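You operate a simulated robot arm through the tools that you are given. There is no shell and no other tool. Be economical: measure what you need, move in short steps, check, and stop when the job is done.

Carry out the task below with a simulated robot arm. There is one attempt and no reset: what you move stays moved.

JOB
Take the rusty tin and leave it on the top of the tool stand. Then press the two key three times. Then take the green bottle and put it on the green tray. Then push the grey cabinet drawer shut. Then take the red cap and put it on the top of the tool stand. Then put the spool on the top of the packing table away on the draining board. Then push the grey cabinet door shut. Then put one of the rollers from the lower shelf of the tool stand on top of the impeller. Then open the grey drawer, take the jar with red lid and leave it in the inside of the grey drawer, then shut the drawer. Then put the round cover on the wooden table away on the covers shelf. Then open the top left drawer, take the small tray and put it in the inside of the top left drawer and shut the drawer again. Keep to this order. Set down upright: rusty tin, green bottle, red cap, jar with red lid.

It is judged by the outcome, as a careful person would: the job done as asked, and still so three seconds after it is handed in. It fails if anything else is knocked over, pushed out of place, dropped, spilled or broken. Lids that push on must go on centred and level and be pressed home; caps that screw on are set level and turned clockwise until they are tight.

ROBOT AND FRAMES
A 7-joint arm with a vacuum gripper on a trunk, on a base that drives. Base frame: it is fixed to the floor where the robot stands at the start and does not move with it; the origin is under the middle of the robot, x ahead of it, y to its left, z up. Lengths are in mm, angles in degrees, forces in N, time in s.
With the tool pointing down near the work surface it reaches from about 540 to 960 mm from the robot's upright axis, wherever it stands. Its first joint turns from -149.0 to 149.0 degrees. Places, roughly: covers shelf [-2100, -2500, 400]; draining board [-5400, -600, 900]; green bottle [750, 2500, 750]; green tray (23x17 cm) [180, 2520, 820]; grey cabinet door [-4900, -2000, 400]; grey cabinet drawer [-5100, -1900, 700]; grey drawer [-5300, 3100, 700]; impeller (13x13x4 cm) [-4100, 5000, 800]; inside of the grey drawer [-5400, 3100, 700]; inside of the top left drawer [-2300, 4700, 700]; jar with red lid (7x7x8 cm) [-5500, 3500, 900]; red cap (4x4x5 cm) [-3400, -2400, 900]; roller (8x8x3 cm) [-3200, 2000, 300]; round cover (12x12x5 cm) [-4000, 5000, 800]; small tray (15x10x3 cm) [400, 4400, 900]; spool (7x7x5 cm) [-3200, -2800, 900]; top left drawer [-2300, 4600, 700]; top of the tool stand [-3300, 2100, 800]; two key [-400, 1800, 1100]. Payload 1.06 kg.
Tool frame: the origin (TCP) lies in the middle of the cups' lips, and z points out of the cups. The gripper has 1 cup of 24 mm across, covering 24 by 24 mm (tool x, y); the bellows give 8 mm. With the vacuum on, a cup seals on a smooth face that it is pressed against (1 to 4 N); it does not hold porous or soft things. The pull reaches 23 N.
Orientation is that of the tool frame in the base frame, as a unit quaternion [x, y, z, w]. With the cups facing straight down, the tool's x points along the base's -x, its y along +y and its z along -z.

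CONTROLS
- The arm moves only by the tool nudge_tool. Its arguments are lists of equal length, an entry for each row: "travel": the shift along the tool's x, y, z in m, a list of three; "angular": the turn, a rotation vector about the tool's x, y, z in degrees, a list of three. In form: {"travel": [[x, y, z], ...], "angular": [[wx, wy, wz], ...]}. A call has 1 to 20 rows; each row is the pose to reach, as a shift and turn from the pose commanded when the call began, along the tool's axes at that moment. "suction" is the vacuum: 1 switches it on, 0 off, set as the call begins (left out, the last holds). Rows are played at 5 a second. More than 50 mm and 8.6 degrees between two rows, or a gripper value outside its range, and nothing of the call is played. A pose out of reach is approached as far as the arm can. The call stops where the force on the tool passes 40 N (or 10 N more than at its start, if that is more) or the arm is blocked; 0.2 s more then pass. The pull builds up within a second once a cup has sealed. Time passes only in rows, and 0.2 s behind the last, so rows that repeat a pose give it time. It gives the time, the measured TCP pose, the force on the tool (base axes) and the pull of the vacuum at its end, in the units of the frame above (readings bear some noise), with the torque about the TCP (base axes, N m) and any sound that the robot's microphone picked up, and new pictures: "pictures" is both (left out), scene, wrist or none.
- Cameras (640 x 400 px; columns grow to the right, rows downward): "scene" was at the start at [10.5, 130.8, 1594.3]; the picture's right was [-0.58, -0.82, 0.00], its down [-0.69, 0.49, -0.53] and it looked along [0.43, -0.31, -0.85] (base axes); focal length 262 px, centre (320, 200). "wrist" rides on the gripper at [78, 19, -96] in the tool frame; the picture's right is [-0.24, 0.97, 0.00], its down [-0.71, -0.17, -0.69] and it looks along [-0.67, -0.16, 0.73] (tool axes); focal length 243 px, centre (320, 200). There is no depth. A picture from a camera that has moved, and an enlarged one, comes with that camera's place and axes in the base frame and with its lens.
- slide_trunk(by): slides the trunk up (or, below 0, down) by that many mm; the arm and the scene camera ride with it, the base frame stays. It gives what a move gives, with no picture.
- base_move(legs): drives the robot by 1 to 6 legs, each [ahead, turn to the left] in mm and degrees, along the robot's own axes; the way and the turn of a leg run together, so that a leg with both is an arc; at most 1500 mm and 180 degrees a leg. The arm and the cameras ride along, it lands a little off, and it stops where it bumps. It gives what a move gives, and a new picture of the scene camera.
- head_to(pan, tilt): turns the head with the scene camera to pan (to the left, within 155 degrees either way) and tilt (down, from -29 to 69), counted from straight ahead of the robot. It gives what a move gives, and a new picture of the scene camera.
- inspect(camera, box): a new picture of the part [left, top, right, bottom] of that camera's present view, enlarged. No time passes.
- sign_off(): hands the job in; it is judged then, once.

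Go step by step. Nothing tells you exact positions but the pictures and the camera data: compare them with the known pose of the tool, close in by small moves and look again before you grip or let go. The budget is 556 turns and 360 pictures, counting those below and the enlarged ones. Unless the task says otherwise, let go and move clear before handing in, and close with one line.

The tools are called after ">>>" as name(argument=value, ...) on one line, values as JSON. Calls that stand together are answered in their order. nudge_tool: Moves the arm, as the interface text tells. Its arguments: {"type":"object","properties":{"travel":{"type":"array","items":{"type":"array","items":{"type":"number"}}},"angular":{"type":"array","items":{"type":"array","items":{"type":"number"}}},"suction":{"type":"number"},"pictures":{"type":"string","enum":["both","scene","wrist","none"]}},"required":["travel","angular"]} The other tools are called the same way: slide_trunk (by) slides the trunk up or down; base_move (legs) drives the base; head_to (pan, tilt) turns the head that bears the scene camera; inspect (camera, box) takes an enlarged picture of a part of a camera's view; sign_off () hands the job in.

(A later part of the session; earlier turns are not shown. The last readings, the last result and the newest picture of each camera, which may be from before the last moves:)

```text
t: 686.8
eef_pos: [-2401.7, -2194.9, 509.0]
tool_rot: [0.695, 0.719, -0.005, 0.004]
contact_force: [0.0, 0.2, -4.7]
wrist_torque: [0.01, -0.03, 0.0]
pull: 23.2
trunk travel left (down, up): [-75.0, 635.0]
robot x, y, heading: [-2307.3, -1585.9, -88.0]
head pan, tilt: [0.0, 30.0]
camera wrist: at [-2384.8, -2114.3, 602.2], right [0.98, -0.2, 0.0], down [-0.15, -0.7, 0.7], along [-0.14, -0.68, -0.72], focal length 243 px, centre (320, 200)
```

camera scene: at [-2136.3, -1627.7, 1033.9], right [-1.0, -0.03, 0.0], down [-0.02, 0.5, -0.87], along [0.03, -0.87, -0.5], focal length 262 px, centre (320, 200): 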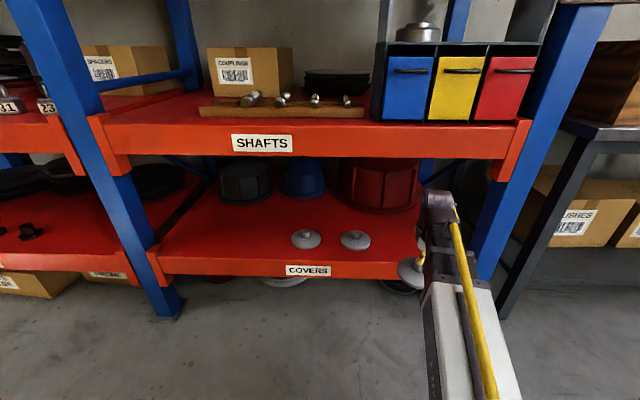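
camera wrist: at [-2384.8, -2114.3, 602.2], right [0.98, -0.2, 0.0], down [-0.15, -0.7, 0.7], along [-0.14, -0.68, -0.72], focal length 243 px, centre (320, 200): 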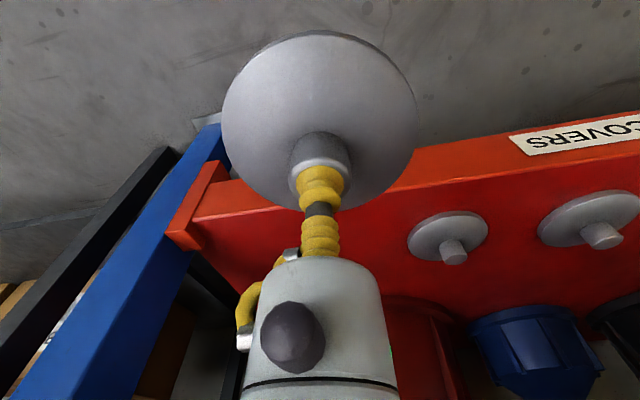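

>>> nudge_tool(travel=[[0, -0.01, 0.02], [-0.02, -0.025, 0.04], [-0.055, -0.035, 0.042], [-0.09, -0.046, 0.042], [-0.125, -0.046, 0.042], [-0.16, -0.046, 0.042], [-0.195, -0.046, 0.042], [-0.225, -0.046, 0.042], [-0.233, -0.046, 0.042]], angular=[[0, 0, 0], [0, 0, 0], [0, 0, 0], [0, 0, 0], [0, 0, 0], [0, 0, 0], [0, 0, 0], [0, 0, 0], [0, 0, 0]], pictures="both")

```text
t: 688.8
eef_pos: [-2439.9, -2429.0, 472.4]
tool_rot: [0.696, 0.718, -0.004, 0.005]
contact_force: [-0.5, 0.6, -4.0]
wrist_torque: [-0.01, -0.01, 0.02]
pull: 22.3
trunk travel left (down, up): [-75.0, 635.0]
robot x, y, heading: [-2307.9, -1589.2, -88.3]
head pan, tilt: [0.0, 30.0]
camera scene: at [-2136.3, -1627.8, 1033.9], right [-1.0, -0.03, 0.0], down [-0.02, 0.5, -0.87], along [0.03, -0.87, -0.5], focal length 262 px, centre (320, 200)
camera wrist: at [-2423.6, -2348.5, 564.4], right [0.98, -0.2, 0.0], down [-0.15, -0.7, 0.7], along [-0.14, -0.68, -0.72], focal length 243 px, centre (320, 200)
```

scene: 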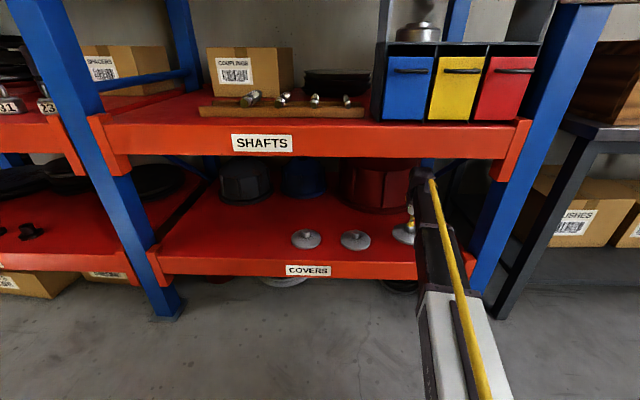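
wrist: 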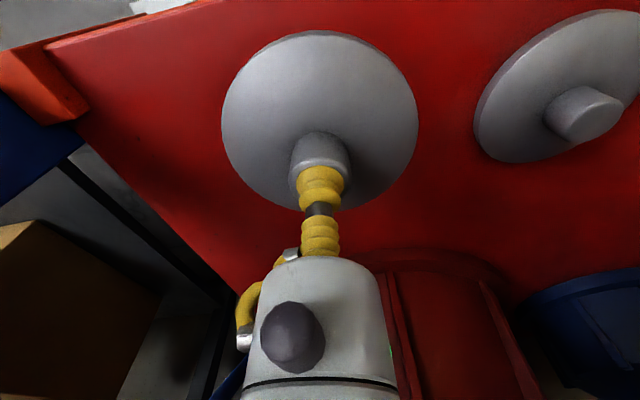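

>>> nudge_tool(travel=[[0, 0, 0.015], [0, 0, 0.026], [0, 0, 0.03], [0, 0, 0.034]], angular=[[0, 0, 0], [0, 0, 0], [0, 0, 0], [0, 0, 0]], pictures="none")

>>> nudge_tool(travel=[[0, 0, 0.003], [0, 0, 0.006], [0, 0, 0.009]], angular=[[0, 0, 0], [0, 0, 0], [0, 0, 0]], pictures="wrist")

```text
t: 689.8
eef_pos: [-2439.0, -2429.9, 437.8]
tool_rot: [0.696, 0.718, -0.005, 0.005]
contact_force: [0.8, 0.5, -3.9]
wrist_torque: [-0.04, 0.03, 0.0]
pull: 23.1
trunk travel left (down, up): [-75.0, 635.0]
robot x, y, heading: [-2309.2, -1587.6, -87.9]
head pan, tilt: [0.0, 30.0]
```

```text
t: 690.6
eef_pos: [-2439.3, -2430.8, 429.0]
tool_rot: [0.695, 0.719, -0.005, 0.005]
contact_force: [-0.4, -0.7, -3.5]
wrist_torque: [0.01, -0.02, -0.01]
pull: 22.9
trunk travel left (down, up): [-75.0, 635.0]
robot x, y, heading: [-2306.6, -1591.9, -88.1]
head pan, tilt: [0.0, 30.0]
camera wrist: at [-2423.5, -2349.8, 521.0], right [0.98, -0.2, 0.0], down [-0.15, -0.7, 0.69], along [-0.14, -0.68, -0.72], focal length 243 px, centre (320, 200)
```

wrist: 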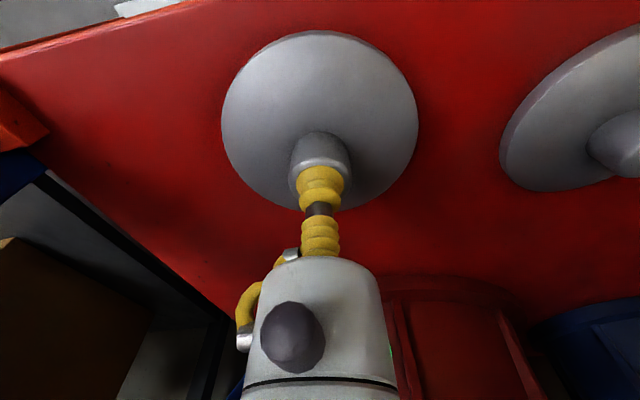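

>>> nudge_tool(travel=[[0, 0, 0.003], [0, 0, 0.006], [0, 0, 0.009]], angular=[[0, 0, 0], [0, 0, 0], [0, 0, 0]], pictures="none")

```text
t: 691.4
eef_pos: [-2439.3, -2431.5, 419.5]
tool_rot: [0.695, 0.719, -0.005, 0.005]
contact_force: [0.0, -0.7, -3.4]
wrist_torque: [-0.01, -0.02, 0.0]
pull: 23.1
trunk travel left (down, up): [-75.0, 635.0]
robot x, y, heading: [-2308.0, -1592.0, -87.9]
head pan, tilt: [0.0, 30.0]
```

>>> nudge_tool(travel=[[0, 0, 0.003], [0, 0, 0.006], [0, 0, 0.009]], angular=[[0, 0, 0], [0, 0, 0], [0, 0, 0]], pictures="none")

>>> inspect(camera="wrist", box=[200, 10, 440, 210])

```text
t: 692.2
eef_pos: [-2440.6, -2431.2, 410.2]
tool_rot: [0.696, 0.718, -0.005, 0.005]
contact_force: [0.1, 0.4, -4.3]
wrist_torque: [-0.03, -0.03, 0.03]
pull: 23.0
trunk travel left (down, up): [-75.0, 635.0]
robot x, y, heading: [-2310.1, -1588.0, -88.1]
head pan, tilt: [0.0, 30.0]
```

```text
2.00 times, centred on (320, 110) of wrist
camera zoom: at [-2423.9, -2350.4, 502.5], right [0.98, -0.2, 0.0], down [-0.15, -0.7, 0.7], along [-0.14, -0.68, -0.72], focal length 485 px, centre (320, 380)
```

zoom: 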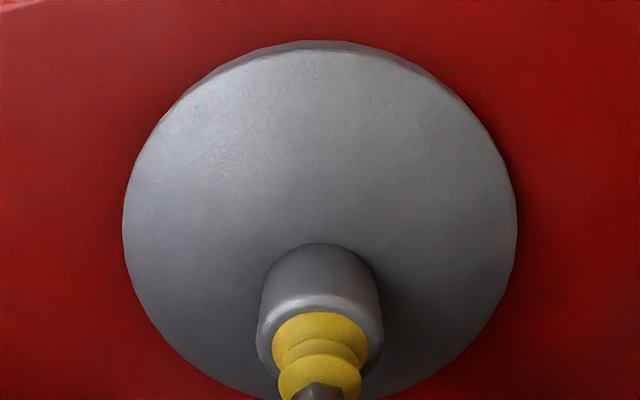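

>>> nudge_tool(travel=[[0, 0, 0.003], [0, 0, 0.006], [0, 0, 0.009]], angular=[[0, 0, 0], [0, 0, 0], [0, 0, 0]], pictures="none")

```text
t: 693.0
eef_pos: [-2441.0, -2429.7, 403.6]
tool_rot: [0.696, 0.718, -0.006, 0.005]
contact_force: [-4.5, -7.0, 18.1]
wrist_torque: [0.17, -0.01, 0.02]
pull: 23.1
trunk travel left (down, up): [-75.0, 635.0]
robot x, y, heading: [-2305.7, -1590.0, -87.7]
head pan, tilt: [0.0, 30.0]
```

Contact. Release and rise, then withdraw.

>>> nudge_tool(travel=[[0, 0, -0.003], [0, 0, -0.003], [0, 0, -0.003], [0, 0, -0.01], [0, 0, -0.03], [0, 0, -0.06]], angular=[[0, 0, 0], [0, 0, 0], [0, 0, 0], [0, 0, 0], [0, 0, 0], [0, 0, 0]], suction=0, pictures="wrist")

>>> nudge_tool(travel=[[0.04, 0, 0], [0.08, 0, 0], [0.12, 0, 0], [0.16, 0, 0], [0.2, 0, 0], [0.24, 0, 0]], angular=[[0, 0, 0], [0, 0, 0], [0, 0, 0], [0, 0, 0], [0, 0, 0], [0, 0, 0]], pictures="scene")

```text
t: 694.4
eef_pos: [-2441.0, -2430.3, 462.9]
tool_rot: [0.695, 0.719, -0.004, 0.005]
contact_force: [-0.3, 0.1, 0.2]
wrist_torque: [-0.01, 0.01, 0.02]
pull: 0.1
trunk travel left (down, up): [-75.0, 635.0]
robot x, y, heading: [-2308.0, -1589.4, -87.7]
head pan, tilt: [0.0, 30.0]
camera wrist: at [-2424.5, -2350.5, 555.1], right [0.98, -0.2, 0.0], down [-0.15, -0.7, 0.7], along [-0.14, -0.68, -0.72], focal length 243 px, centre (320, 200)
```

wrist: 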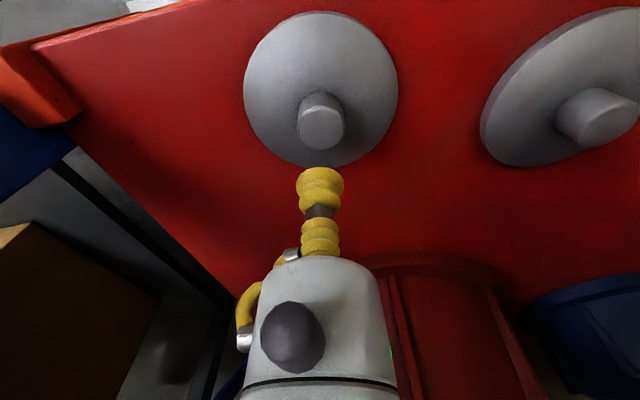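

```text
t: 695.8
eef_pos: [-2447.1, -2190.6, 458.6]
tool_rot: [0.695, 0.719, -0.005, 0.007]
contact_force: [-0.5, 1.3, 0.1]
wrist_torque: [0.03, -0.04, -0.01]
pull: 0.1
trunk travel left (down, up): [-75.0, 635.0]
robot x, y, heading: [-2307.3, -1587.3, -88.0]
head pan, tilt: [0.0, 30.0]
camera scene: at [-2136.3, -1627.6, 1033.9], right [-1.0, -0.03, 0.0], down [-0.02, 0.5, -0.87], along [0.03, -0.87, -0.5], focal length 262 px, centre (320, 200)
```

scene: 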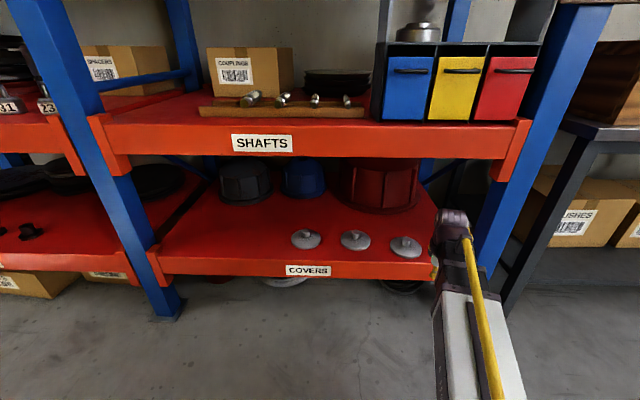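

Cover stored in line with the others. Now I raise the trunk, re-level the tool, and head for the north bench.

>>> slide_trunk(by=400)

>>> slide_trunk(by=200)

>>> nudge_tool(travel=[[0, 0.03, -0.02], [0, 0.06, -0.04], [0, 0.09, -0.07], [0, 0.11, -0.1]], angular=[[0.14, 0.98, 0], [0.14, 0.98, 0], [0.14, 0.98, 0], [0.14, 0.98, 0]], pictures="none")

>>> base_move(legs=[[-120, 0], [0, -101], [1200, 0], [1150, 0], [0, -78]])

```text
t: 699.6
eef_pos: [-2447.2, -2189.9, 858.4]
tool_rot: [0.695, 0.719, -0.005, 0.006]
contact_force: [-0.7, 0.4, -0.2]
wrist_torque: [0.0, 0.01, 0.02]
pull: 0.0
trunk travel left (down, up): [-475.0, 235.0]
robot x, y, heading: [-2310.2, -1590.6, -87.9]
head pan, tilt: [0.0, 30.0]
```

```text
t: 701.8
eef_pos: [-2446.1, -2191.1, 1057.6]
tool_rot: [0.695, 0.719, -0.005, 0.005]
contact_force: [0.0, 0.1, -0.1]
wrist_torque: [-0.03, 0.0, 0.0]
pull: 0.1
trunk travel left (down, up): [-675.0, 35.0]
robot x, y, heading: [-2308.1, -1586.9, -88.0]
head pan, tilt: [0.0, 30.0]
```

```text
t: 702.8
eef_pos: [-2341.2, -2186.6, 1158.2]
tool_rot: [0.696, 0.718, -0.001, -0.002]
contact_force: [0.9, 0.2, 0.8]
wrist_torque: [0.0, 0.0, 0.0]
pull: 0.1
trunk travel left (down, up): [-675.0, 35.0]
robot x, y, heading: [-2308.1, -1590.7, -87.6]
head pan, tilt: [0.0, 30.0]
```

```text
t: 722.8
eef_pos: [-4632.0, -594.0, 1159.3]
tool_rot: [0.727, -0.687, 0.001, -0.001]
contact_force: [0.3, 0.7, 0.8]
wrist_torque: [-0.01, -0.03, -0.01]
pull: 0.0
trunk travel left (down, up): [-675.0, 35.0]
robot x, y, heading: [-4649.7, -1190.8, 93.5]
head pan, tilt: [0.0, 30.0]
camera scene: at [-4822.4, -1156.8, 1634.0], right [1.0, 0.06, 0.0], down [0.03, -0.5, -0.87], along [-0.05, 0.86, -0.5], focal length 262 px, centre (320, 200)
```

scene: 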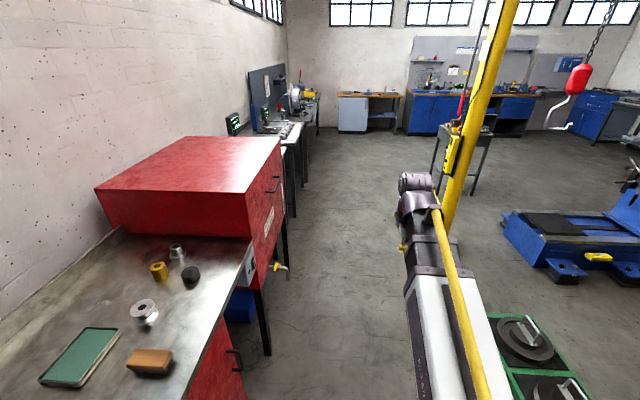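

>>> base_move(legs=[[0, -5], [1400, 0], [1400, 0], [1300, 0]])

```text
t: 742.7
eef_pos: [-4286.7, 3419.3, 1160.0]
tool_rot: [-0.673, 0.74, -0.002, 0.001]
contact_force: [0.1, -0.1, 0.5]
wrist_torque: [-0.01, -0.01, -0.01]
pull: 0.0
trunk travel left (down, up): [-675.0, 35.0]
robot x, y, heading: [-4397.3, 2828.5, 84.5]
head pan, tilt: [0.0, 30.0]
camera scene: at [-4562.6, 2891.5, 1633.9], right [1.0, -0.09, 0.0], down [-0.05, -0.5, -0.87], along [0.08, 0.86, -0.5], focal length 262 px, centre (320, 200)
```

scene: 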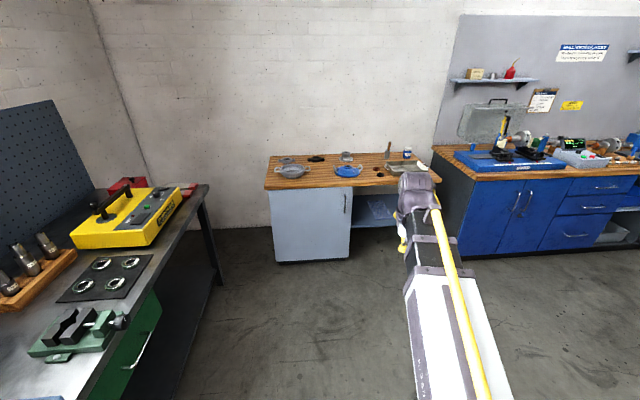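

>>> base_move(legs=[[0, -62], [1150, 0], [1050, 0], [0, 68]])

>>> head_to(pan=0, tilt=40)

>>> nudge_tool(travel=[[0, 0, 0]], angular=[[0, 0, 0]], pictures="wrist")

```text
t: 759.3
eef_pos: [-2408.2, 4389.4, 1159.6]
tool_rot: [0.746, -0.666, 0.002, -0.001]
contact_force: [-0.4, 0.5, -0.1]
wrist_torque: [-0.01, -0.02, 0.01]
pull: 0.0
trunk travel left (down, up): [-675.0, 35.0]
robot x, y, heading: [-2395.6, 3793.2, 96.7]
head pan, tilt: [0.0, 30.0]
camera scene: at [-2567.9, 3817.5, 1633.9], right [0.99, 0.11, 0.0], down [0.06, -0.5, -0.87], along [-0.1, 0.86, -0.5], focal length 262 px, centre (320, 200)
```

scene: 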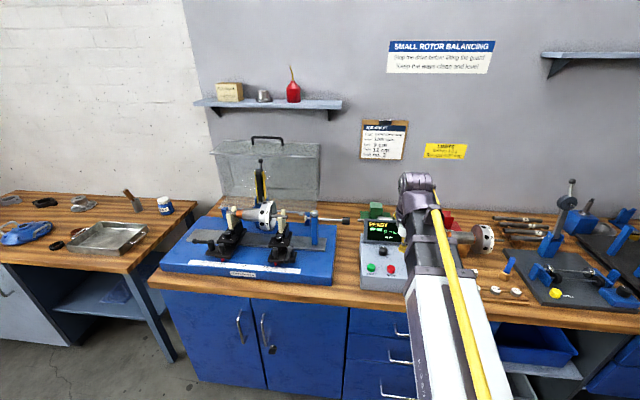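

```text
t: 760.0
eef_pos: [-2407.1, 4389.2, 1158.3]
tool_rot: [0.745, -0.667, 0.002, -0.001]
contact_force: [0.5, 1.1, 0.7]
wrist_torque: [0.01, 0.04, -0.02]
pull: 0.0
trunk travel left (down, up): [-675.0, 35.0]
robot x, y, heading: [-2394.1, 3793.3, 96.6]
head pan, tilt: [0.0, 40.0]
camera scene: at [-2567.2, 3812.1, 1618.6], right [0.99, 0.11, 0.0], down [0.07, -0.64, -0.77], along [-0.09, 0.76, -0.64], focal length 262 px, centre (320, 200)
```

scene: 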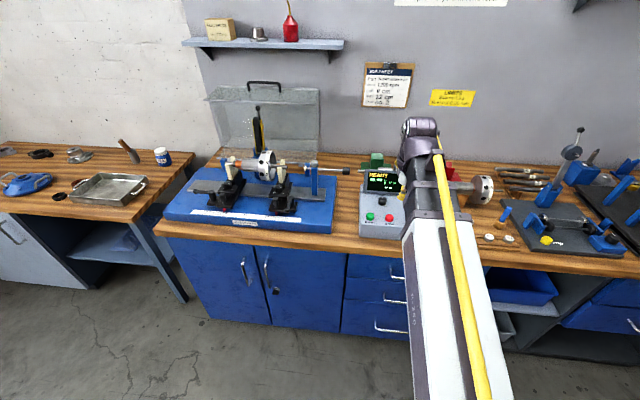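

```text
t: 760.4
eef_pos: [-2406.9, 4389.7, 1158.8]
tool_rot: [0.746, -0.666, 0.001, 0.0]
contact_force: [0.7, -0.2, 0.9]
wrist_torque: [0.0, 0.02, -0.04]
pull: 0.1
trunk travel left (down, up): [-675.0, 35.0]
robot x, y, heading: [-2396.8, 3789.0, 96.6]
head pan, tilt: [0.0, 40.0]
camera wrist: at [-2417.0, 4310.0, 1252.3], right [-0.99, 0.13, 0.0], down [0.09, 0.72, 0.68], along [0.09, 0.68, -0.73], focal length 243 px, centre (320, 200)
```

wrist: 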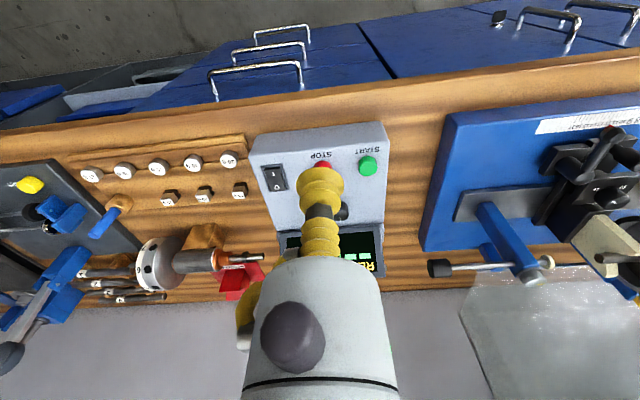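

Top-left drawer: handle centre ≈ (-2275, 4440, 750), front ≈ y 4480. I reposition so the tool can face it with offset to the left.

>>> base_move(legs=[[-380, 0], [0, -96.6], [300, 0], [0, 90]])

```text
t: 772.4
eef_pos: [-2029.1, 4023.8, 1159.3]
tool_rot: [0.729, -0.685, 0.002, -0.001]
contact_force: [0.3, 0.6, 0.1]
wrist_torque: [-0.01, 0.0, 0.04]
pull: 0.0
trunk travel left (down, up): [-675.0, 35.0]
robot x, y, heading: [-2045.1, 3427.4, 93.7]
head pan, tilt: [0.0, 40.0]
camera scene: at [-2217.7, 3454.8, 1618.6], right [1.0, 0.06, 0.0], down [0.04, -0.64, -0.77], along [-0.05, 0.76, -0.64], focal length 262 px, centre (320, 200)
```

scene: 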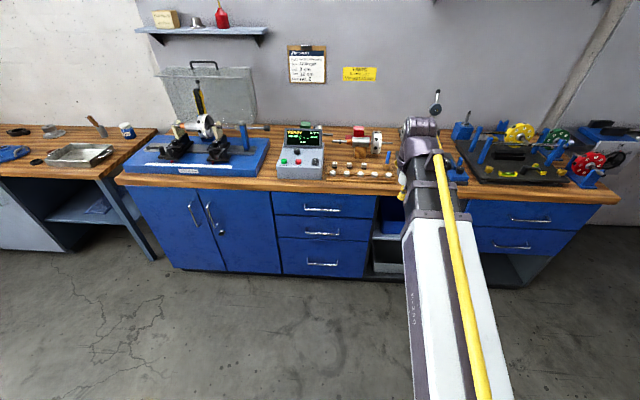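

>>> base_move(legs=[[0, -3.7]])

>>> nudge_tool(travel=[[-0.01, 0.045, 0], [-0.02, 0.09, 0], [-0.03, 0.135, 0], [-0.04, 0.18, 0], [-0.045, 0.225, 0], [-0.05, 0.27, 0], [-0.05, 0.3, 0]], angular=[[0, 0, 0], [0, 0, 0], [0, 0, 0], [0, 0, 0], [0, 0, 0], [0, 0, 0], [0, 0, 0]], pictures="none")

>>> nudge_tool(travel=[[0, 0, 0.035], [0, 0, 0.07], [0, 0, 0.105], [0, 0, 0.14], [0, 0, 0.175], [0, 0, 0.21], [0, 0, 0.245], [0, 0, 0.28], [0, 0, 0.315], [0, 0, 0.35], [0, 0, 0.385]], angular=[[0, -8.18, 0], [0, -16.36, 0], [0, -24.54, 0], [0, -32.72, 0], [0, -40.9, 0], [0, -49.1, 0], [0, -57.3, 0], [0, -65.4, 0], [0, -73.6, 0], [0, -81.8, 0], [0, -90, 0]], pictures="wrist")

```text
t: 773.3
eef_pos: [-1988.5, 4021.3, 1159.3]
tool_rot: [-0.705, 0.709, -0.002, 0.001]
contact_force: [-0.2, 0.0, 0.0]
wrist_torque: [0.0, 0.01, -0.01]
pull: 0.0
trunk travel left (down, up): [-675.0, 35.0]
robot x, y, heading: [-2042.6, 3425.3, 89.9]
head pan, tilt: [0.0, 40.0]
camera scene: at [-2215.0, 3466.4, 1618.6], right [1.0, 0.0, 0.0], down [0.0, -0.64, -0.77], along [0.0, 0.77, -0.64], focal length 262 px, centre (320, 200)
```

scene: 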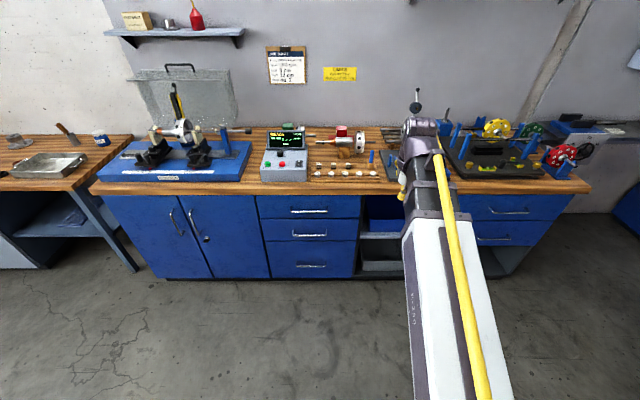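

```text
t: 774.9
eef_pos: [-2289.7, 4074.5, 1158.0]
tool_rot: [-0.704, 0.71, -0.002, 0.001]
contact_force: [1.3, 0.4, -0.3]
wrist_torque: [-0.01, 0.02, 0.0]
pull: 0.1
trunk travel left (down, up): [-675.0, 35.0]
robot x, y, heading: [-2047.3, 3423.4, 90.0]
head pan, tilt: [0.0, 40.0]
```

```text
t: 777.3
eef_pos: [-2285.6, 4070.7, 769.9]
tool_rot: [-0.5, 0.5, 0.498, 0.501]
contact_force: [0.2, 0.5, -0.3]
wrist_torque: [-0.01, 0.0, 0.01]
pull: 0.1
trunk travel left (down, up): [-675.0, 35.0]
robot x, y, heading: [-2044.1, 3427.8, 89.9]
head pan, tilt: [0.0, 40.0]
camera wrist: at [-2304.2, 3975.6, 689.6], right [-0.97, 0.0, 0.23], down [0.17, -0.68, 0.71], along [0.16, 0.73, 0.67], focal length 243 px, centre (320, 200)
```

wrist: 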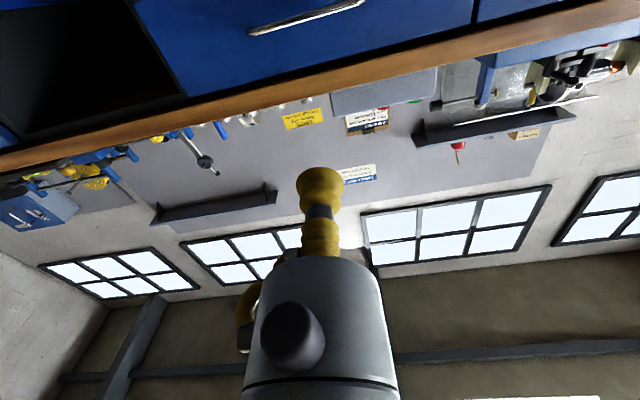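

>>> nudge_tool(travel=[[-0.006, -0.008, 0.04], [-0.012, -0.015, 0.08], [-0.012, -0.015, 0.12], [-0.012, -0.015, 0.16], [-0.012, -0.015, 0.2]], angular=[[0, 0, 0], [0, 0, 0], [0, 0, 0], [0, 0, 0], [0, 0, 0]], pictures="none")

>>> base_move(legs=[[160, 0]])

>>> nudge_tool(travel=[[0, 0, 0]], angular=[[0, 0, 0]], pictures="wrist")

```text
t: 778.5
eef_pos: [-2273.0, 4274.7, 783.3]
tool_rot: [-0.501, 0.501, 0.497, 0.501]
contact_force: [0.4, 0.4, -0.5]
wrist_torque: [-0.02, -0.03, 0.01]
pull: 0.0
trunk travel left (down, up): [-675.0, 35.0]
robot x, y, heading: [-2043.8, 3423.8, 89.8]
head pan, tilt: [0.0, 40.0]
```

```text
t: 779.9
eef_pos: [-2272.8, 4434.7, 784.0]
tool_rot: [-0.499, 0.502, 0.498, 0.502]
contact_force: [-0.7, 0.4, -0.1]
wrist_torque: [-0.01, -0.01, -0.01]
pull: 0.0
trunk travel left (down, up): [-675.0, 35.0]
robot x, y, heading: [-2045.1, 3586.4, 89.9]
head pan, tilt: [0.0, 40.0]
camera scene: at [-2215.0, 3628.5, 1618.6], right [1.0, 0.0, 0.0], down [0.0, -0.64, -0.77], along [0.0, 0.77, -0.64], focal length 262 px, centre (320, 200)
```

scene: 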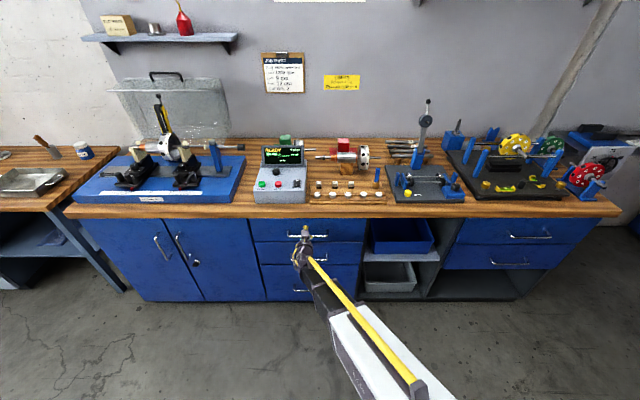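

```text
t: 780.3
eef_pos: [-2274.3, 4436.2, 782.4]
tool_rot: [-0.5, 0.501, 0.498, 0.501]
contact_force: [0.1, -0.6, -0.7]
wrist_torque: [0.0, 0.0, 0.0]
pull: 0.1
trunk travel left (down, up): [-675.0, 35.0]
robot x, y, heading: [-2045.3, 3588.5, 90.2]
head pan, tilt: [0.0, 40.0]
camera wrist: at [-2292.3, 4339.3, 703.6], right [-0.97, 0.01, 0.23], down [0.17, -0.68, 0.71], along [0.16, 0.73, 0.66], focal length 243 px, centre (320, 200)
```

wrist: 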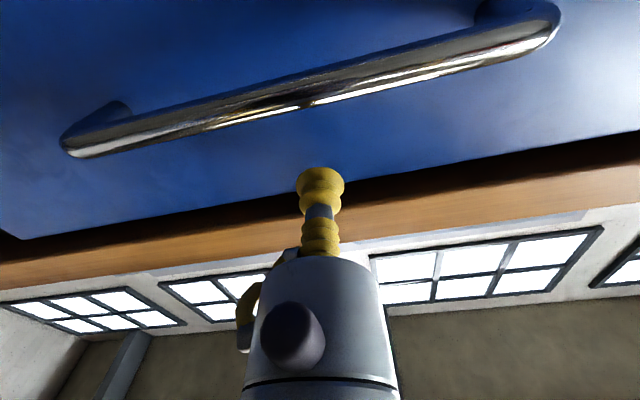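

>>> nudge_tool(travel=[[0, 0, 0.015], [0, 0, 0.025], [0, 0, 0.032], [0, 0, 0.038], [0, 0, 0.043]], angular=[[0, 0, 0], [0, 0, 0], [0, 0, 0], [0, 0, 0], [0, 0, 0]], suction=1, pictures="none")

```text
t: 781.6
eef_pos: [-2274.9, 4472.0, 782.5]
tool_rot: [0.502, -0.501, -0.497, -0.5]
contact_force: [0.8, -9.3, 2.1]
wrist_torque: [0.08, 0.14, 0.09]
pull: 22.8
trunk travel left (down, up): [-675.0, 35.0]
robot x, y, heading: [-2043.1, 3590.0, 89.9]
head pan, tilt: [0.0, 40.0]
stopped in row 5: the force on the tool passed its limit at 42 N (the readings are from after the stop); the commanded pose is now the measured one
```

Sealed. I pull the drawer open.

>>> base_move(legs=[[-80, 0]])

>>> base_move(legs=[[-160, 0]])

```text
t: 782.6
eef_pos: [-2273.3, 4395.5, 782.1]
tool_rot: [0.502, -0.502, -0.496, -0.5]
contact_force: [-3.4, -0.6, 0.9]
wrist_torque: [0.02, 0.08, 0.01]
pull: 22.6
trunk travel left (down, up): [-675.0, 35.0]
robot x, y, heading: [-2044.9, 3506.5, 89.7]
head pan, tilt: [0.0, 40.0]
camera scene: at [-2215.4, 3549.0, 1618.6], right [1.0, 0.0, 0.0], down [0.0, -0.64, -0.77], along [0.0, 0.77, -0.64], focal length 262 px, centre (320, 200)
```

scene: 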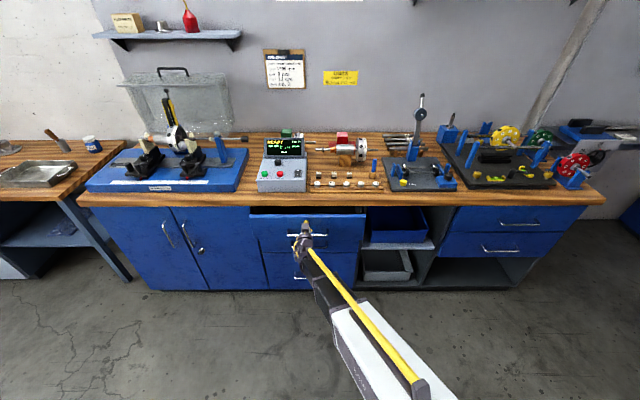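

```text
t: 784.0
eef_pos: [-2273.1, 4235.7, 781.8]
tool_rot: [-0.501, 0.502, 0.497, 0.5]
contact_force: [2.0, 0.0, -1.0]
wrist_torque: [-0.01, 0.08, 0.04]
pull: 22.1
trunk travel left (down, up): [-675.0, 35.0]
robot x, y, heading: [-2040.8, 3347.7, 89.7]
head pan, tilt: [0.0, 40.0]
camera scene: at [-2215.5, 3388.3, 1618.7], right [1.0, 0.0, 0.0], down [0.0, -0.64, -0.77], along [0.0, 0.77, -0.64], focal length 262 px, centre (320, 200)
```

scene: 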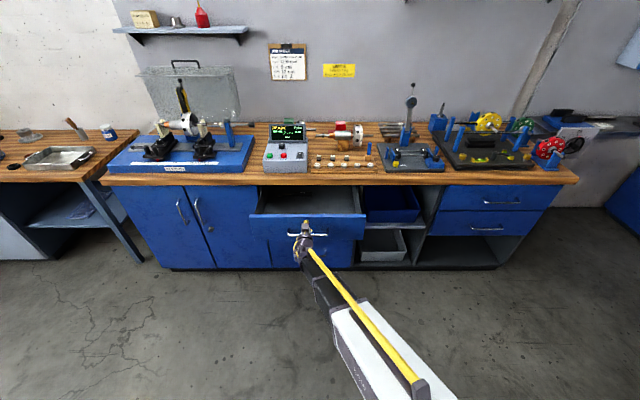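

>>> nudge_tool(travel=[[0, 0, 0], [0, 0, 0], [0, 0, -0.01], [0, 0, -0.04], [0, 0, -0.09]], angular=[[0, 0, 0], [0, 0, 0], [0, 0, 0], [0, 0, 0], [0, 0, 0]], suction=0, pictures="none")

>>> inspect(camera="scene", box=[230, 160, 390, 260])

>>> nudge_tool(travel=[[-0.034, 0, -0.012], [-0.068, 0, -0.024], [-0.102, 0, -0.036], [-0.136, 0, -0.048], [-0.17, 0, -0.06], [-0.204, 0, -0.072], [-0.238, 0, -0.084], [-0.272, 0, -0.096], [-0.306, 0, -0.108], [-0.34, 0, -0.12], [-0.37, 0, -0.13]], angular=[[0, 8.18, 0], [0, 16.36, 0], [0, 24.54, 0], [0, 32.72, 0], [0, 40.9, 0], [0, 49.1, 0], [0, 57.3, 0], [0, 65.4, 0], [0, 73.6, 0], [0, 81.8, 0], [0, 90, 0]], pictures="none")

```text
t: 785.2
eef_pos: [-2273.4, 4146.6, 784.3]
tool_rot: [-0.502, 0.502, 0.496, 0.501]
contact_force: [-0.3, -0.4, -0.2]
wrist_torque: [-0.01, 0.05, 0.01]
pull: 0.1
trunk travel left (down, up): [-675.0, 35.0]
robot x, y, heading: [-2042.9, 3348.0, 89.8]
head pan, tilt: [0.0, 40.0]
```

```text
4.00 times, centred on (310, 210) of scene
camera zoom: at [-2215.6, 3388.1, 1618.6], right [1.0, 0.0, 0.0], down [0.0, -0.64, -0.77], along [0.0, 0.77, -0.64], focal length 1049 px, centre (360, 160)
```

zoom: 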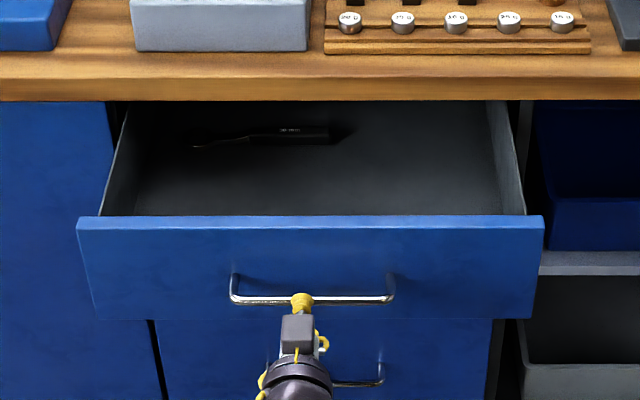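

```text
t: 787.6
eef_pos: [-2276.8, 4017.1, 1152.4]
tool_rot: [-0.705, 0.709, -0.004, -0.002]
contact_force: [0.0, -0.7, -0.3]
wrist_torque: [0.03, 0.01, 0.02]
pull: 0.1
trunk travel left (down, up): [-675.0, 35.0]
robot x, y, heading: [-2042.5, 3349.1, 89.9]
head pan, tilt: [0.0, 40.0]
```

Drawer is open about 237 mm with free space at right. Now I go east for the small tray.

>>> base_move(legs=[[0, -75], [1350, 0], [0, 15]])

>>> head_to(pan=15, tilt=30)

```text
t: 798.5
eef_pos: [-272.2, 4222.4, 1152.7]
tool_rot: [-0.252, 0.968, -0.003, -0.002]
contact_force: [0.0, 0.3, -0.2]
wrist_torque: [0.01, 0.0, -0.03]
pull: 0.1
trunk travel left (down, up): [-675.0, 35.0]
robot x, y, heading: [-740.3, 3695.1, 29.3]
head pan, tilt: [0.0, 40.0]
camera scene: at [-789.7, 3861.9, 1618.6], right [0.49, -0.87, 0.0], down [-0.56, -0.31, -0.77], along [0.67, 0.37, -0.64], focal length 262 px, centre (320, 200)
```

scene: 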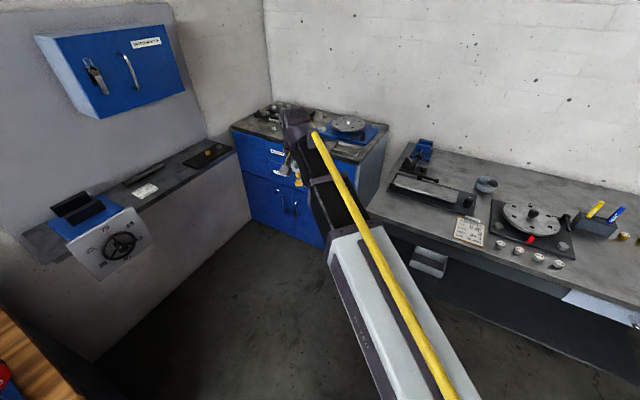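

```text
t: 799.3
eef_pos: [-271.2, 4222.7, 1151.9]
tool_rot: [-0.252, 0.968, -0.002, -0.002]
contact_force: [-0.6, 0.0, -0.3]
wrist_torque: [-0.02, -0.02, 0.02]
pull: 0.1
trunk travel left (down, up): [-675.0, 35.0]
robot x, y, heading: [-740.6, 3694.1, 29.3]
head pan, tilt: [15.0, 30.0]
camera scene: at [-798.8, 3883.2, 1633.9], right [0.7, -0.72, 0.0], down [-0.36, -0.35, -0.87], along [0.62, 0.6, -0.5], focal length 262 px, centre (320, 200)
```

scene: 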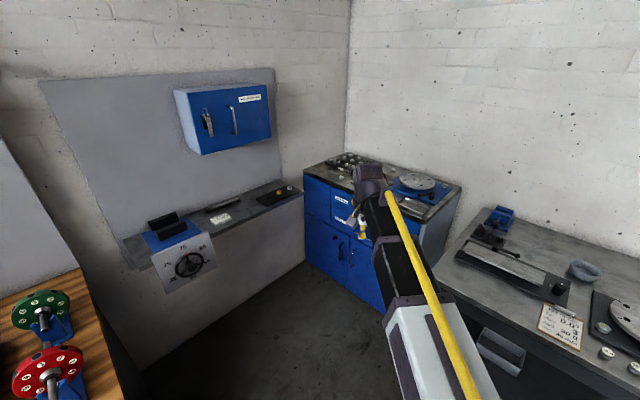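

>>> inspect(camera="scene", box=[280, 130, 480, 260])

>>> nudge_tool(travel=[[0, -0.045, 0], [0, -0.09, 0], [0, -0.135, 0], [0, -0.18, 0], [0, -0.225, 0], [0, -0.27, 0], [0, -0.315, 0], [0, -0.36, 0]], angular=[[0, 0, 0], [0, 0, 0], [0, 0, 0], [0, 0, 0], [0, 0, 0], [0, 0, 0], [0, 0, 0], [0, 0, 0]], pictures="wrist")

>>> inspect(camera="scene", box=[280, 130, 480, 260])

```text
3.08 times, centred on (380, 195) of scene
camera zoom: at [-798.8, 3883.2, 1633.9], right [0.7, -0.72, 0.0], down [-0.36, -0.35, -0.87], along [0.62, 0.6, -0.5], focal length 807 px, centre (135, 215)
```

zoom: 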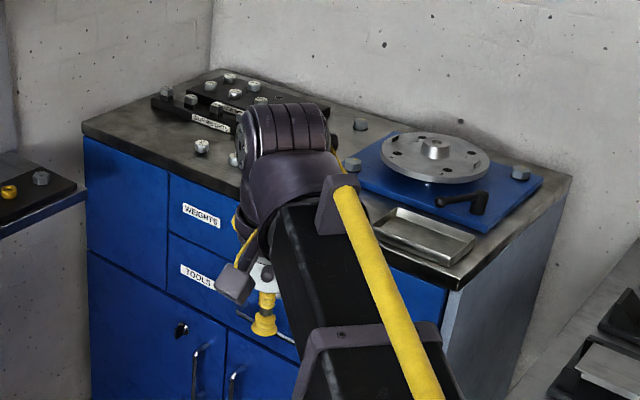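

```text
t: 801.1
eef_pos: [-94.0, 3908.1, 1154.2]
tool_rot: [-0.252, 0.968, -0.002, -0.002]
contact_force: [-0.2, 0.0, -0.2]
wrist_torque: [0.06, 0.02, 0.01]
pull: 0.2
trunk travel left (down, up): [-675.0, 35.0]
robot x, y, heading: [-743.8, 3693.0, 29.5]
head pan, tilt: [15.0, 30.0]
camera wrist: at [-170.3, 3886.8, 1248.5], right [-0.27, 0.96, 0.0], down [0.7, 0.2, 0.68], along [0.66, 0.18, -0.73], focal length 243 px, centre (320, 200)
```

wrist: 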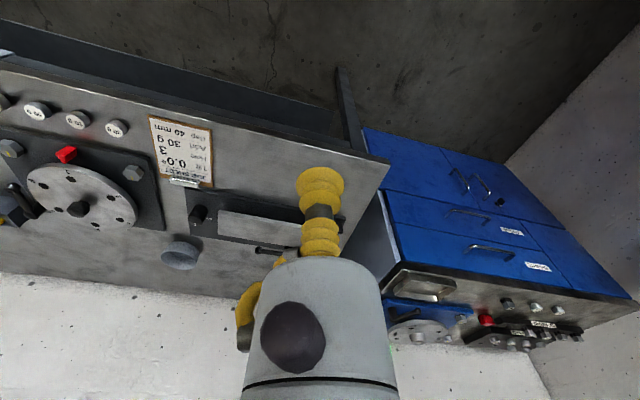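

```text
3.08 times, centred on (380, 195) of scene
camera zoom: at [-798.6, 3883.0, 1634.0], right [0.7, -0.72, 0.0], down [-0.36, -0.35, -0.87], along [0.62, 0.6, -0.5], focal length 807 px, centre (135, 215)
```

zoom: 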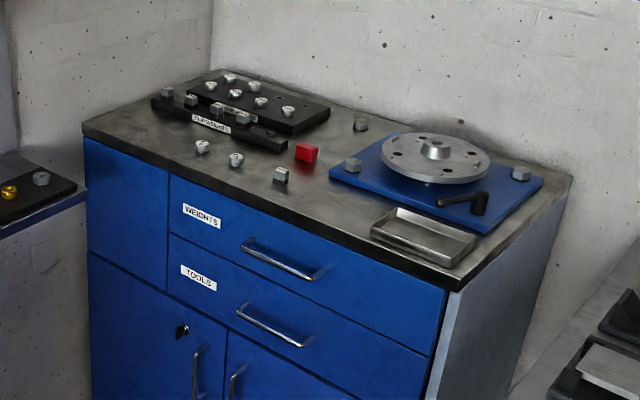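

Small tray is near (371, 4338, 910). I approach it.

>>> base_move(legs=[[0, 28], [590, 0], [0, -48]])

>>> nudge_tool(travel=[[0, 0, 0]], angular=[[0, 0, 0]], pictures="wrist")

```text
t: 807.9
eef_pos: [250.3, 4172.5, 1153.6]
tool_rot: [-0.087, 0.996, -0.002, -0.003]
contact_force: [0.1, 0.7, 0.8]
wrist_torque: [0.0, -0.01, -0.01]
pull: 0.0
trunk travel left (down, up): [-675.0, 35.0]
robot x, y, heading: [-429.5, 4183.2, 10.1]
head pan, tilt: [15.0, 30.0]
camera scene: at [-424.0, 4380.8, 1634.0], right [0.42, -0.91, 0.0], down [-0.45, -0.21, -0.87], along [0.78, 0.37, -0.5], focal length 262 px, centre (320, 200)
```

scene: 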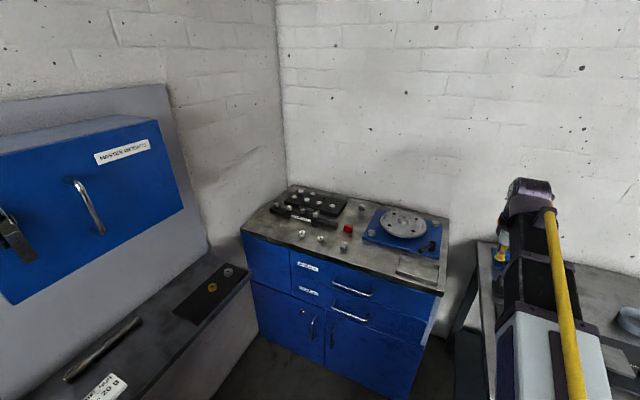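

```text
t: 808.3
eef_pos: [250.1, 4173.0, 1153.4]
tool_rot: [-0.087, 0.996, -0.002, -0.002]
contact_force: [0.2, -0.2, 0.4]
wrist_torque: [0.01, 0.01, -0.01]
pull: 0.1
trunk travel left (down, up): [-675.0, 35.0]
robot x, y, heading: [-431.3, 4182.0, 9.9]
head pan, tilt: [15.0, 30.0]
camera wrist: at [170.4, 4178.5, 1248.4], right [0.06, 1.0, 0.0], down [0.73, -0.04, 0.68], along [0.68, -0.05, -0.73], focal length 243 px, centre (320, 200)
```

wrist: 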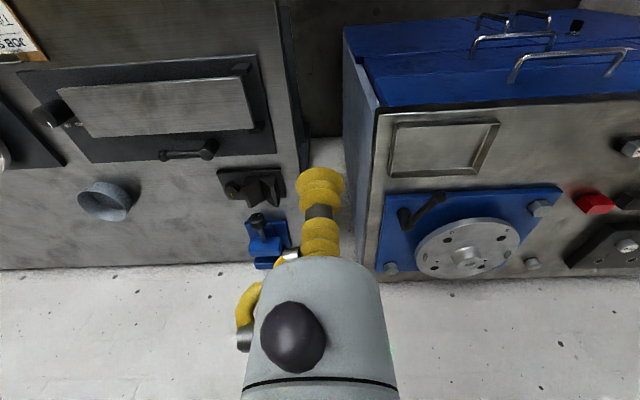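

>>> nudge_tool(travel=[[-0.03, 0.03, 0], [-0.06, 0.06, 0], [-0.09, 0.09, 0], [-0.12, 0.12, 0], [-0.15, 0.14, 0], [-0.161, 0.151, 0.02], [-0.161, 0.151, 0.06], [-0.161, 0.151, 0.1]], angular=[[0, 0, 0], [0, 0, 0], [0, 0, 0], [0, 0, 0], [0, 0, 0], [0, 0, 0], [0, 0, 0], [0, 0, 0]], pictures="wrist")

```text
t: 810.1
eef_pos: [381.6, 4347.9, 1054.2]
tool_rot: [-0.087, 0.996, -0.002, -0.002]
contact_force: [0.4, -0.7, 0.0]
wrist_torque: [0.01, 0.0, -0.01]
pull: 0.0
trunk travel left (down, up): [-675.0, 35.0]
robot x, y, heading: [-429.9, 4182.0, 10.3]
head pan, tilt: [15.0, 30.0]
camera wrist: at [301.8, 4354.2, 1147.7], right [0.06, 1.0, 0.0], down [0.73, -0.04, 0.68], along [0.68, -0.05, -0.73], focal length 243 px, centre (320, 200)
```

wrist: 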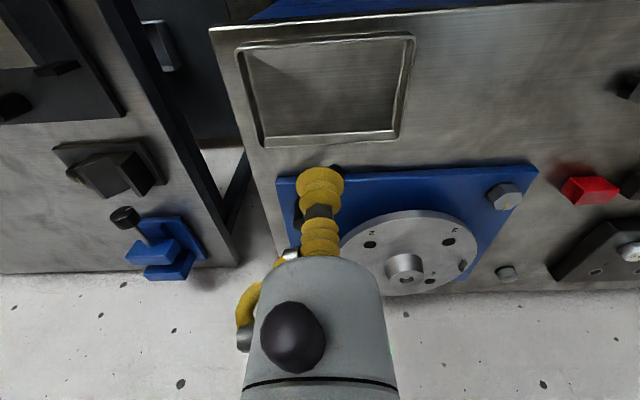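

>>> nudge_tool(travel=[[-0.004, 0.006, 0.04], [-0.004, 0.006, 0.08], [-0.004, 0.006, 0.11]], angular=[[0, 0, 0], [0, 0, 0], [0, 0, 0]], pictures="wrist")

```text
t: 810.9
eef_pos: [384.0, 4355.4, 945.4]
tool_rot: [-0.087, 0.996, -0.002, -0.002]
contact_force: [0.2, 0.9, 0.1]
wrist_torque: [-0.03, -0.02, 0.02]
pull: 0.0
trunk travel left (down, up): [-675.0, 35.0]
robot x, y, heading: [-429.3, 4181.2, 10.0]
head pan, tilt: [15.0, 30.0]
camera wrist: at [305.0, 4360.0, 1038.5], right [0.06, 1.0, 0.0], down [0.73, -0.04, 0.68], along [0.68, -0.05, -0.73], focal length 243 px, centre (320, 200)
```

wrist: 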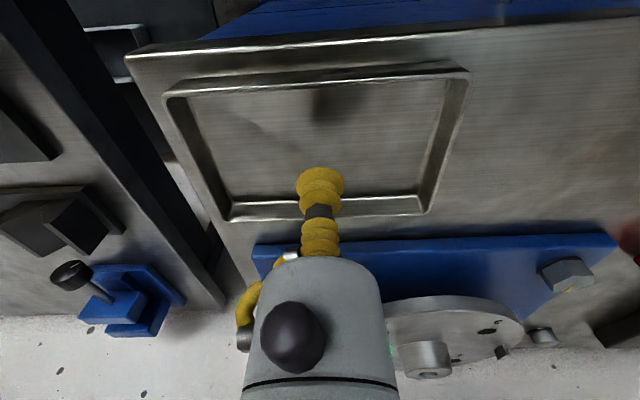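

>>> nudge_tool(travel=[[-0.001, 0, 0.02], [-0.001, 0, 0.035], [-0.001, 0, 0.04]], angular=[[0, 0, 0], [0, 0, 0], [0, 0, 0]], suction=1, pictures="none")

>>> nudge_tool(travel=[[0, 0, 0.004], [0, 0, 0.008], [0, 0, 0.011], [0, 0, 0.014]], angular=[[0, 0, 0], [0, 0, 0], [0, 0, 0], [0, 0, 0]], pictures="none")

```text
t: 811.7
eef_pos: [385.4, 4354.6, 904.0]
tool_rot: [-0.087, 0.996, -0.002, -0.002]
contact_force: [2.2, 1.7, 12.4]
wrist_torque: [0.07, 0.0, -0.04]
pull: 23.1
trunk travel left (down, up): [-675.0, 35.0]
robot x, y, heading: [-432.1, 4182.0, 9.9]
head pan, tilt: [15.0, 30.0]
```

```text
t: 812.7
eef_pos: [385.0, 4355.2, 895.2]
tool_rot: [-0.087, 0.996, -0.002, 0.001]
contact_force: [-3.0, 0.4, 19.0]
wrist_torque: [0.03, 0.02, -0.01]
pull: 23.2
trunk travel left (down, up): [-675.0, 35.0]
robot x, y, heading: [-433.1, 4181.6, 10.1]
head pan, tilt: [15.0, 30.0]
stopped in row 4: the force on the tool passed its limit at 44 N (the readings are from after the stop); the commanded pose is now the measured one
```

Tray sealed. I lift it and drive back to the open drawer.

>>> nudge_tool(travel=[[0, 0, -0.01], [0, 0, -0.04], [0, 0, -0.085], [0, 0, -0.13], [0, 0, -0.175], [0, 0, -0.22], [0, 0, -0.26], [0.04, -0.02, -0.26], [0.08, -0.05, -0.26], [0.12, -0.08, -0.26], [0.16, -0.11, -0.26]], angular=[[0, 0, 0], [0, 0, 0], [0, 0, 0], [0, 0, 0], [0, 0, 0], [0, 0, 0], [0, 0, 0], [0, 0, 0], [0, 0, 0], [0, 0, 0], [0, 0, 0]], pictures="wrist")

>>> base_move(legs=[[-250, 0], [0, -168]])

```text
t: 815.1
eef_pos: [251.0, 4222.9, 1155.9]
tool_rot: [-0.087, 0.996, -0.002, -0.001]
contact_force: [0.5, 0.5, -0.9]
wrist_torque: [0.0, 0.0, 0.02]
pull: 22.9
trunk travel left (down, up): [-675.0, 35.0]
robot x, y, heading: [-428.6, 4183.9, 10.0]
head pan, tilt: [15.0, 30.0]
camera wrist: at [170.7, 4228.6, 1247.5], right [0.06, 1.0, 0.0], down [0.73, -0.04, 0.68], along [0.68, -0.05, -0.73], focal length 243 px, centre (320, 200)
```

wrist: 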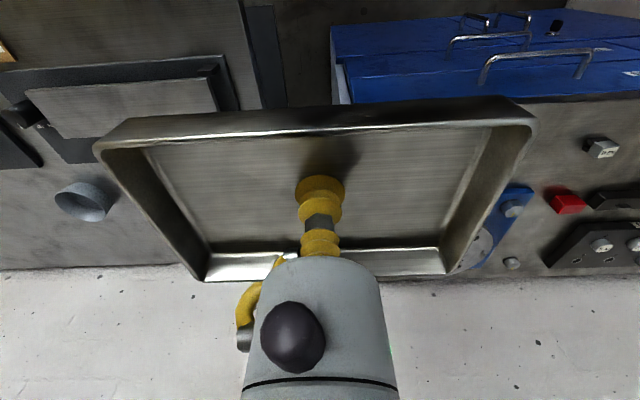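

```text
t: 824.1
eef_pos: [-1354.0, 4049.9, 1153.6]
tool_rot: [0.993, 0.122, 0.001, -0.002]
contact_force: [1.0, -0.3, -1.4]
wrist_torque: [-0.01, -0.02, 0.01]
pull: 23.5
trunk travel left (down, up): [-675.0, 35.0]
robot x, y, heading: [-676.8, 4140.7, -165.8]
head pan, tilt: [15.0, 30.0]
camera scene: at [-669.9, 3942.1, 1633.9], right [-0.49, 0.87, 0.0], down [0.44, 0.24, -0.87], along [-0.76, -0.42, -0.5], focal length 262 px, centre (320, 200)
```

scene: 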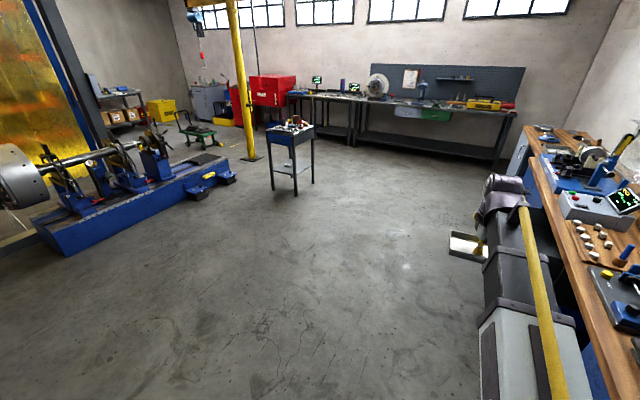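

>>> base_move(legs=[[0, 11], [1480, 0], [0, -115]])

>>> head_to(pan=0, tilt=45)

```text
t: 837.0
eef_pos: [-1929.9, 4185.2, 1154.1]
tool_rot: [-0.705, 0.71, -0.002, 0.001]
contact_force: [-0.1, -0.7, -1.3]
wrist_torque: [0.0, 0.01, -0.01]
pull: 23.3
trunk travel left (down, up): [-675.0, 35.0]
robot x, y, heading: [-2013.0, 3505.4, 89.5]
head pan, tilt: [15.0, 30.0]
camera scene: at [-2208.2, 3550.9, 1634.0], right [0.97, 0.25, 0.0], down [0.13, -0.48, -0.87], along [-0.22, 0.84, -0.5], focal length 262 px, centre (320, 200)
```

scene: 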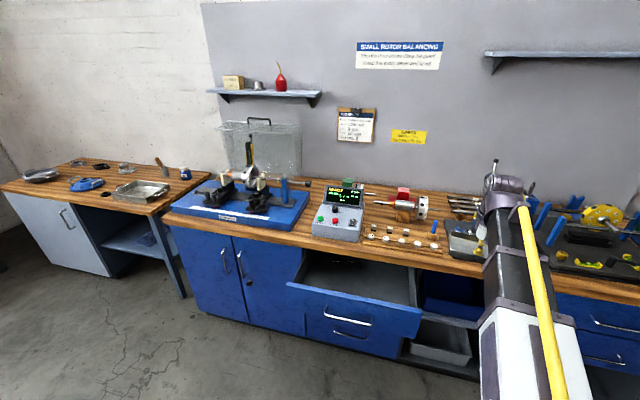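

```text
t: 837.8
eef_pos: [-1930.4, 4186.1, 1153.8]
tool_rot: [-0.705, 0.71, -0.002, 0.001]
contact_force: [-0.2, 0.1, -1.5]
wrist_torque: [-0.02, 0.03, 0.01]
pull: 22.8
trunk travel left (down, up): [-675.0, 35.0]
robot x, y, heading: [-2015.8, 3507.2, 89.9]
head pan, tilt: [0.0, 45.0]
camera scene: at [-2185.0, 3544.8, 1611.4], right [1.0, -0.01, 0.0], down [0.0, -0.71, -0.71], along [0.0, 0.71, -0.71], focal length 262 px, centre (320, 200)
```

scene: 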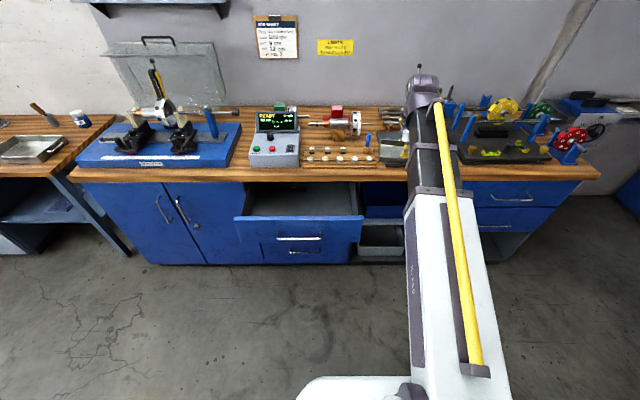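

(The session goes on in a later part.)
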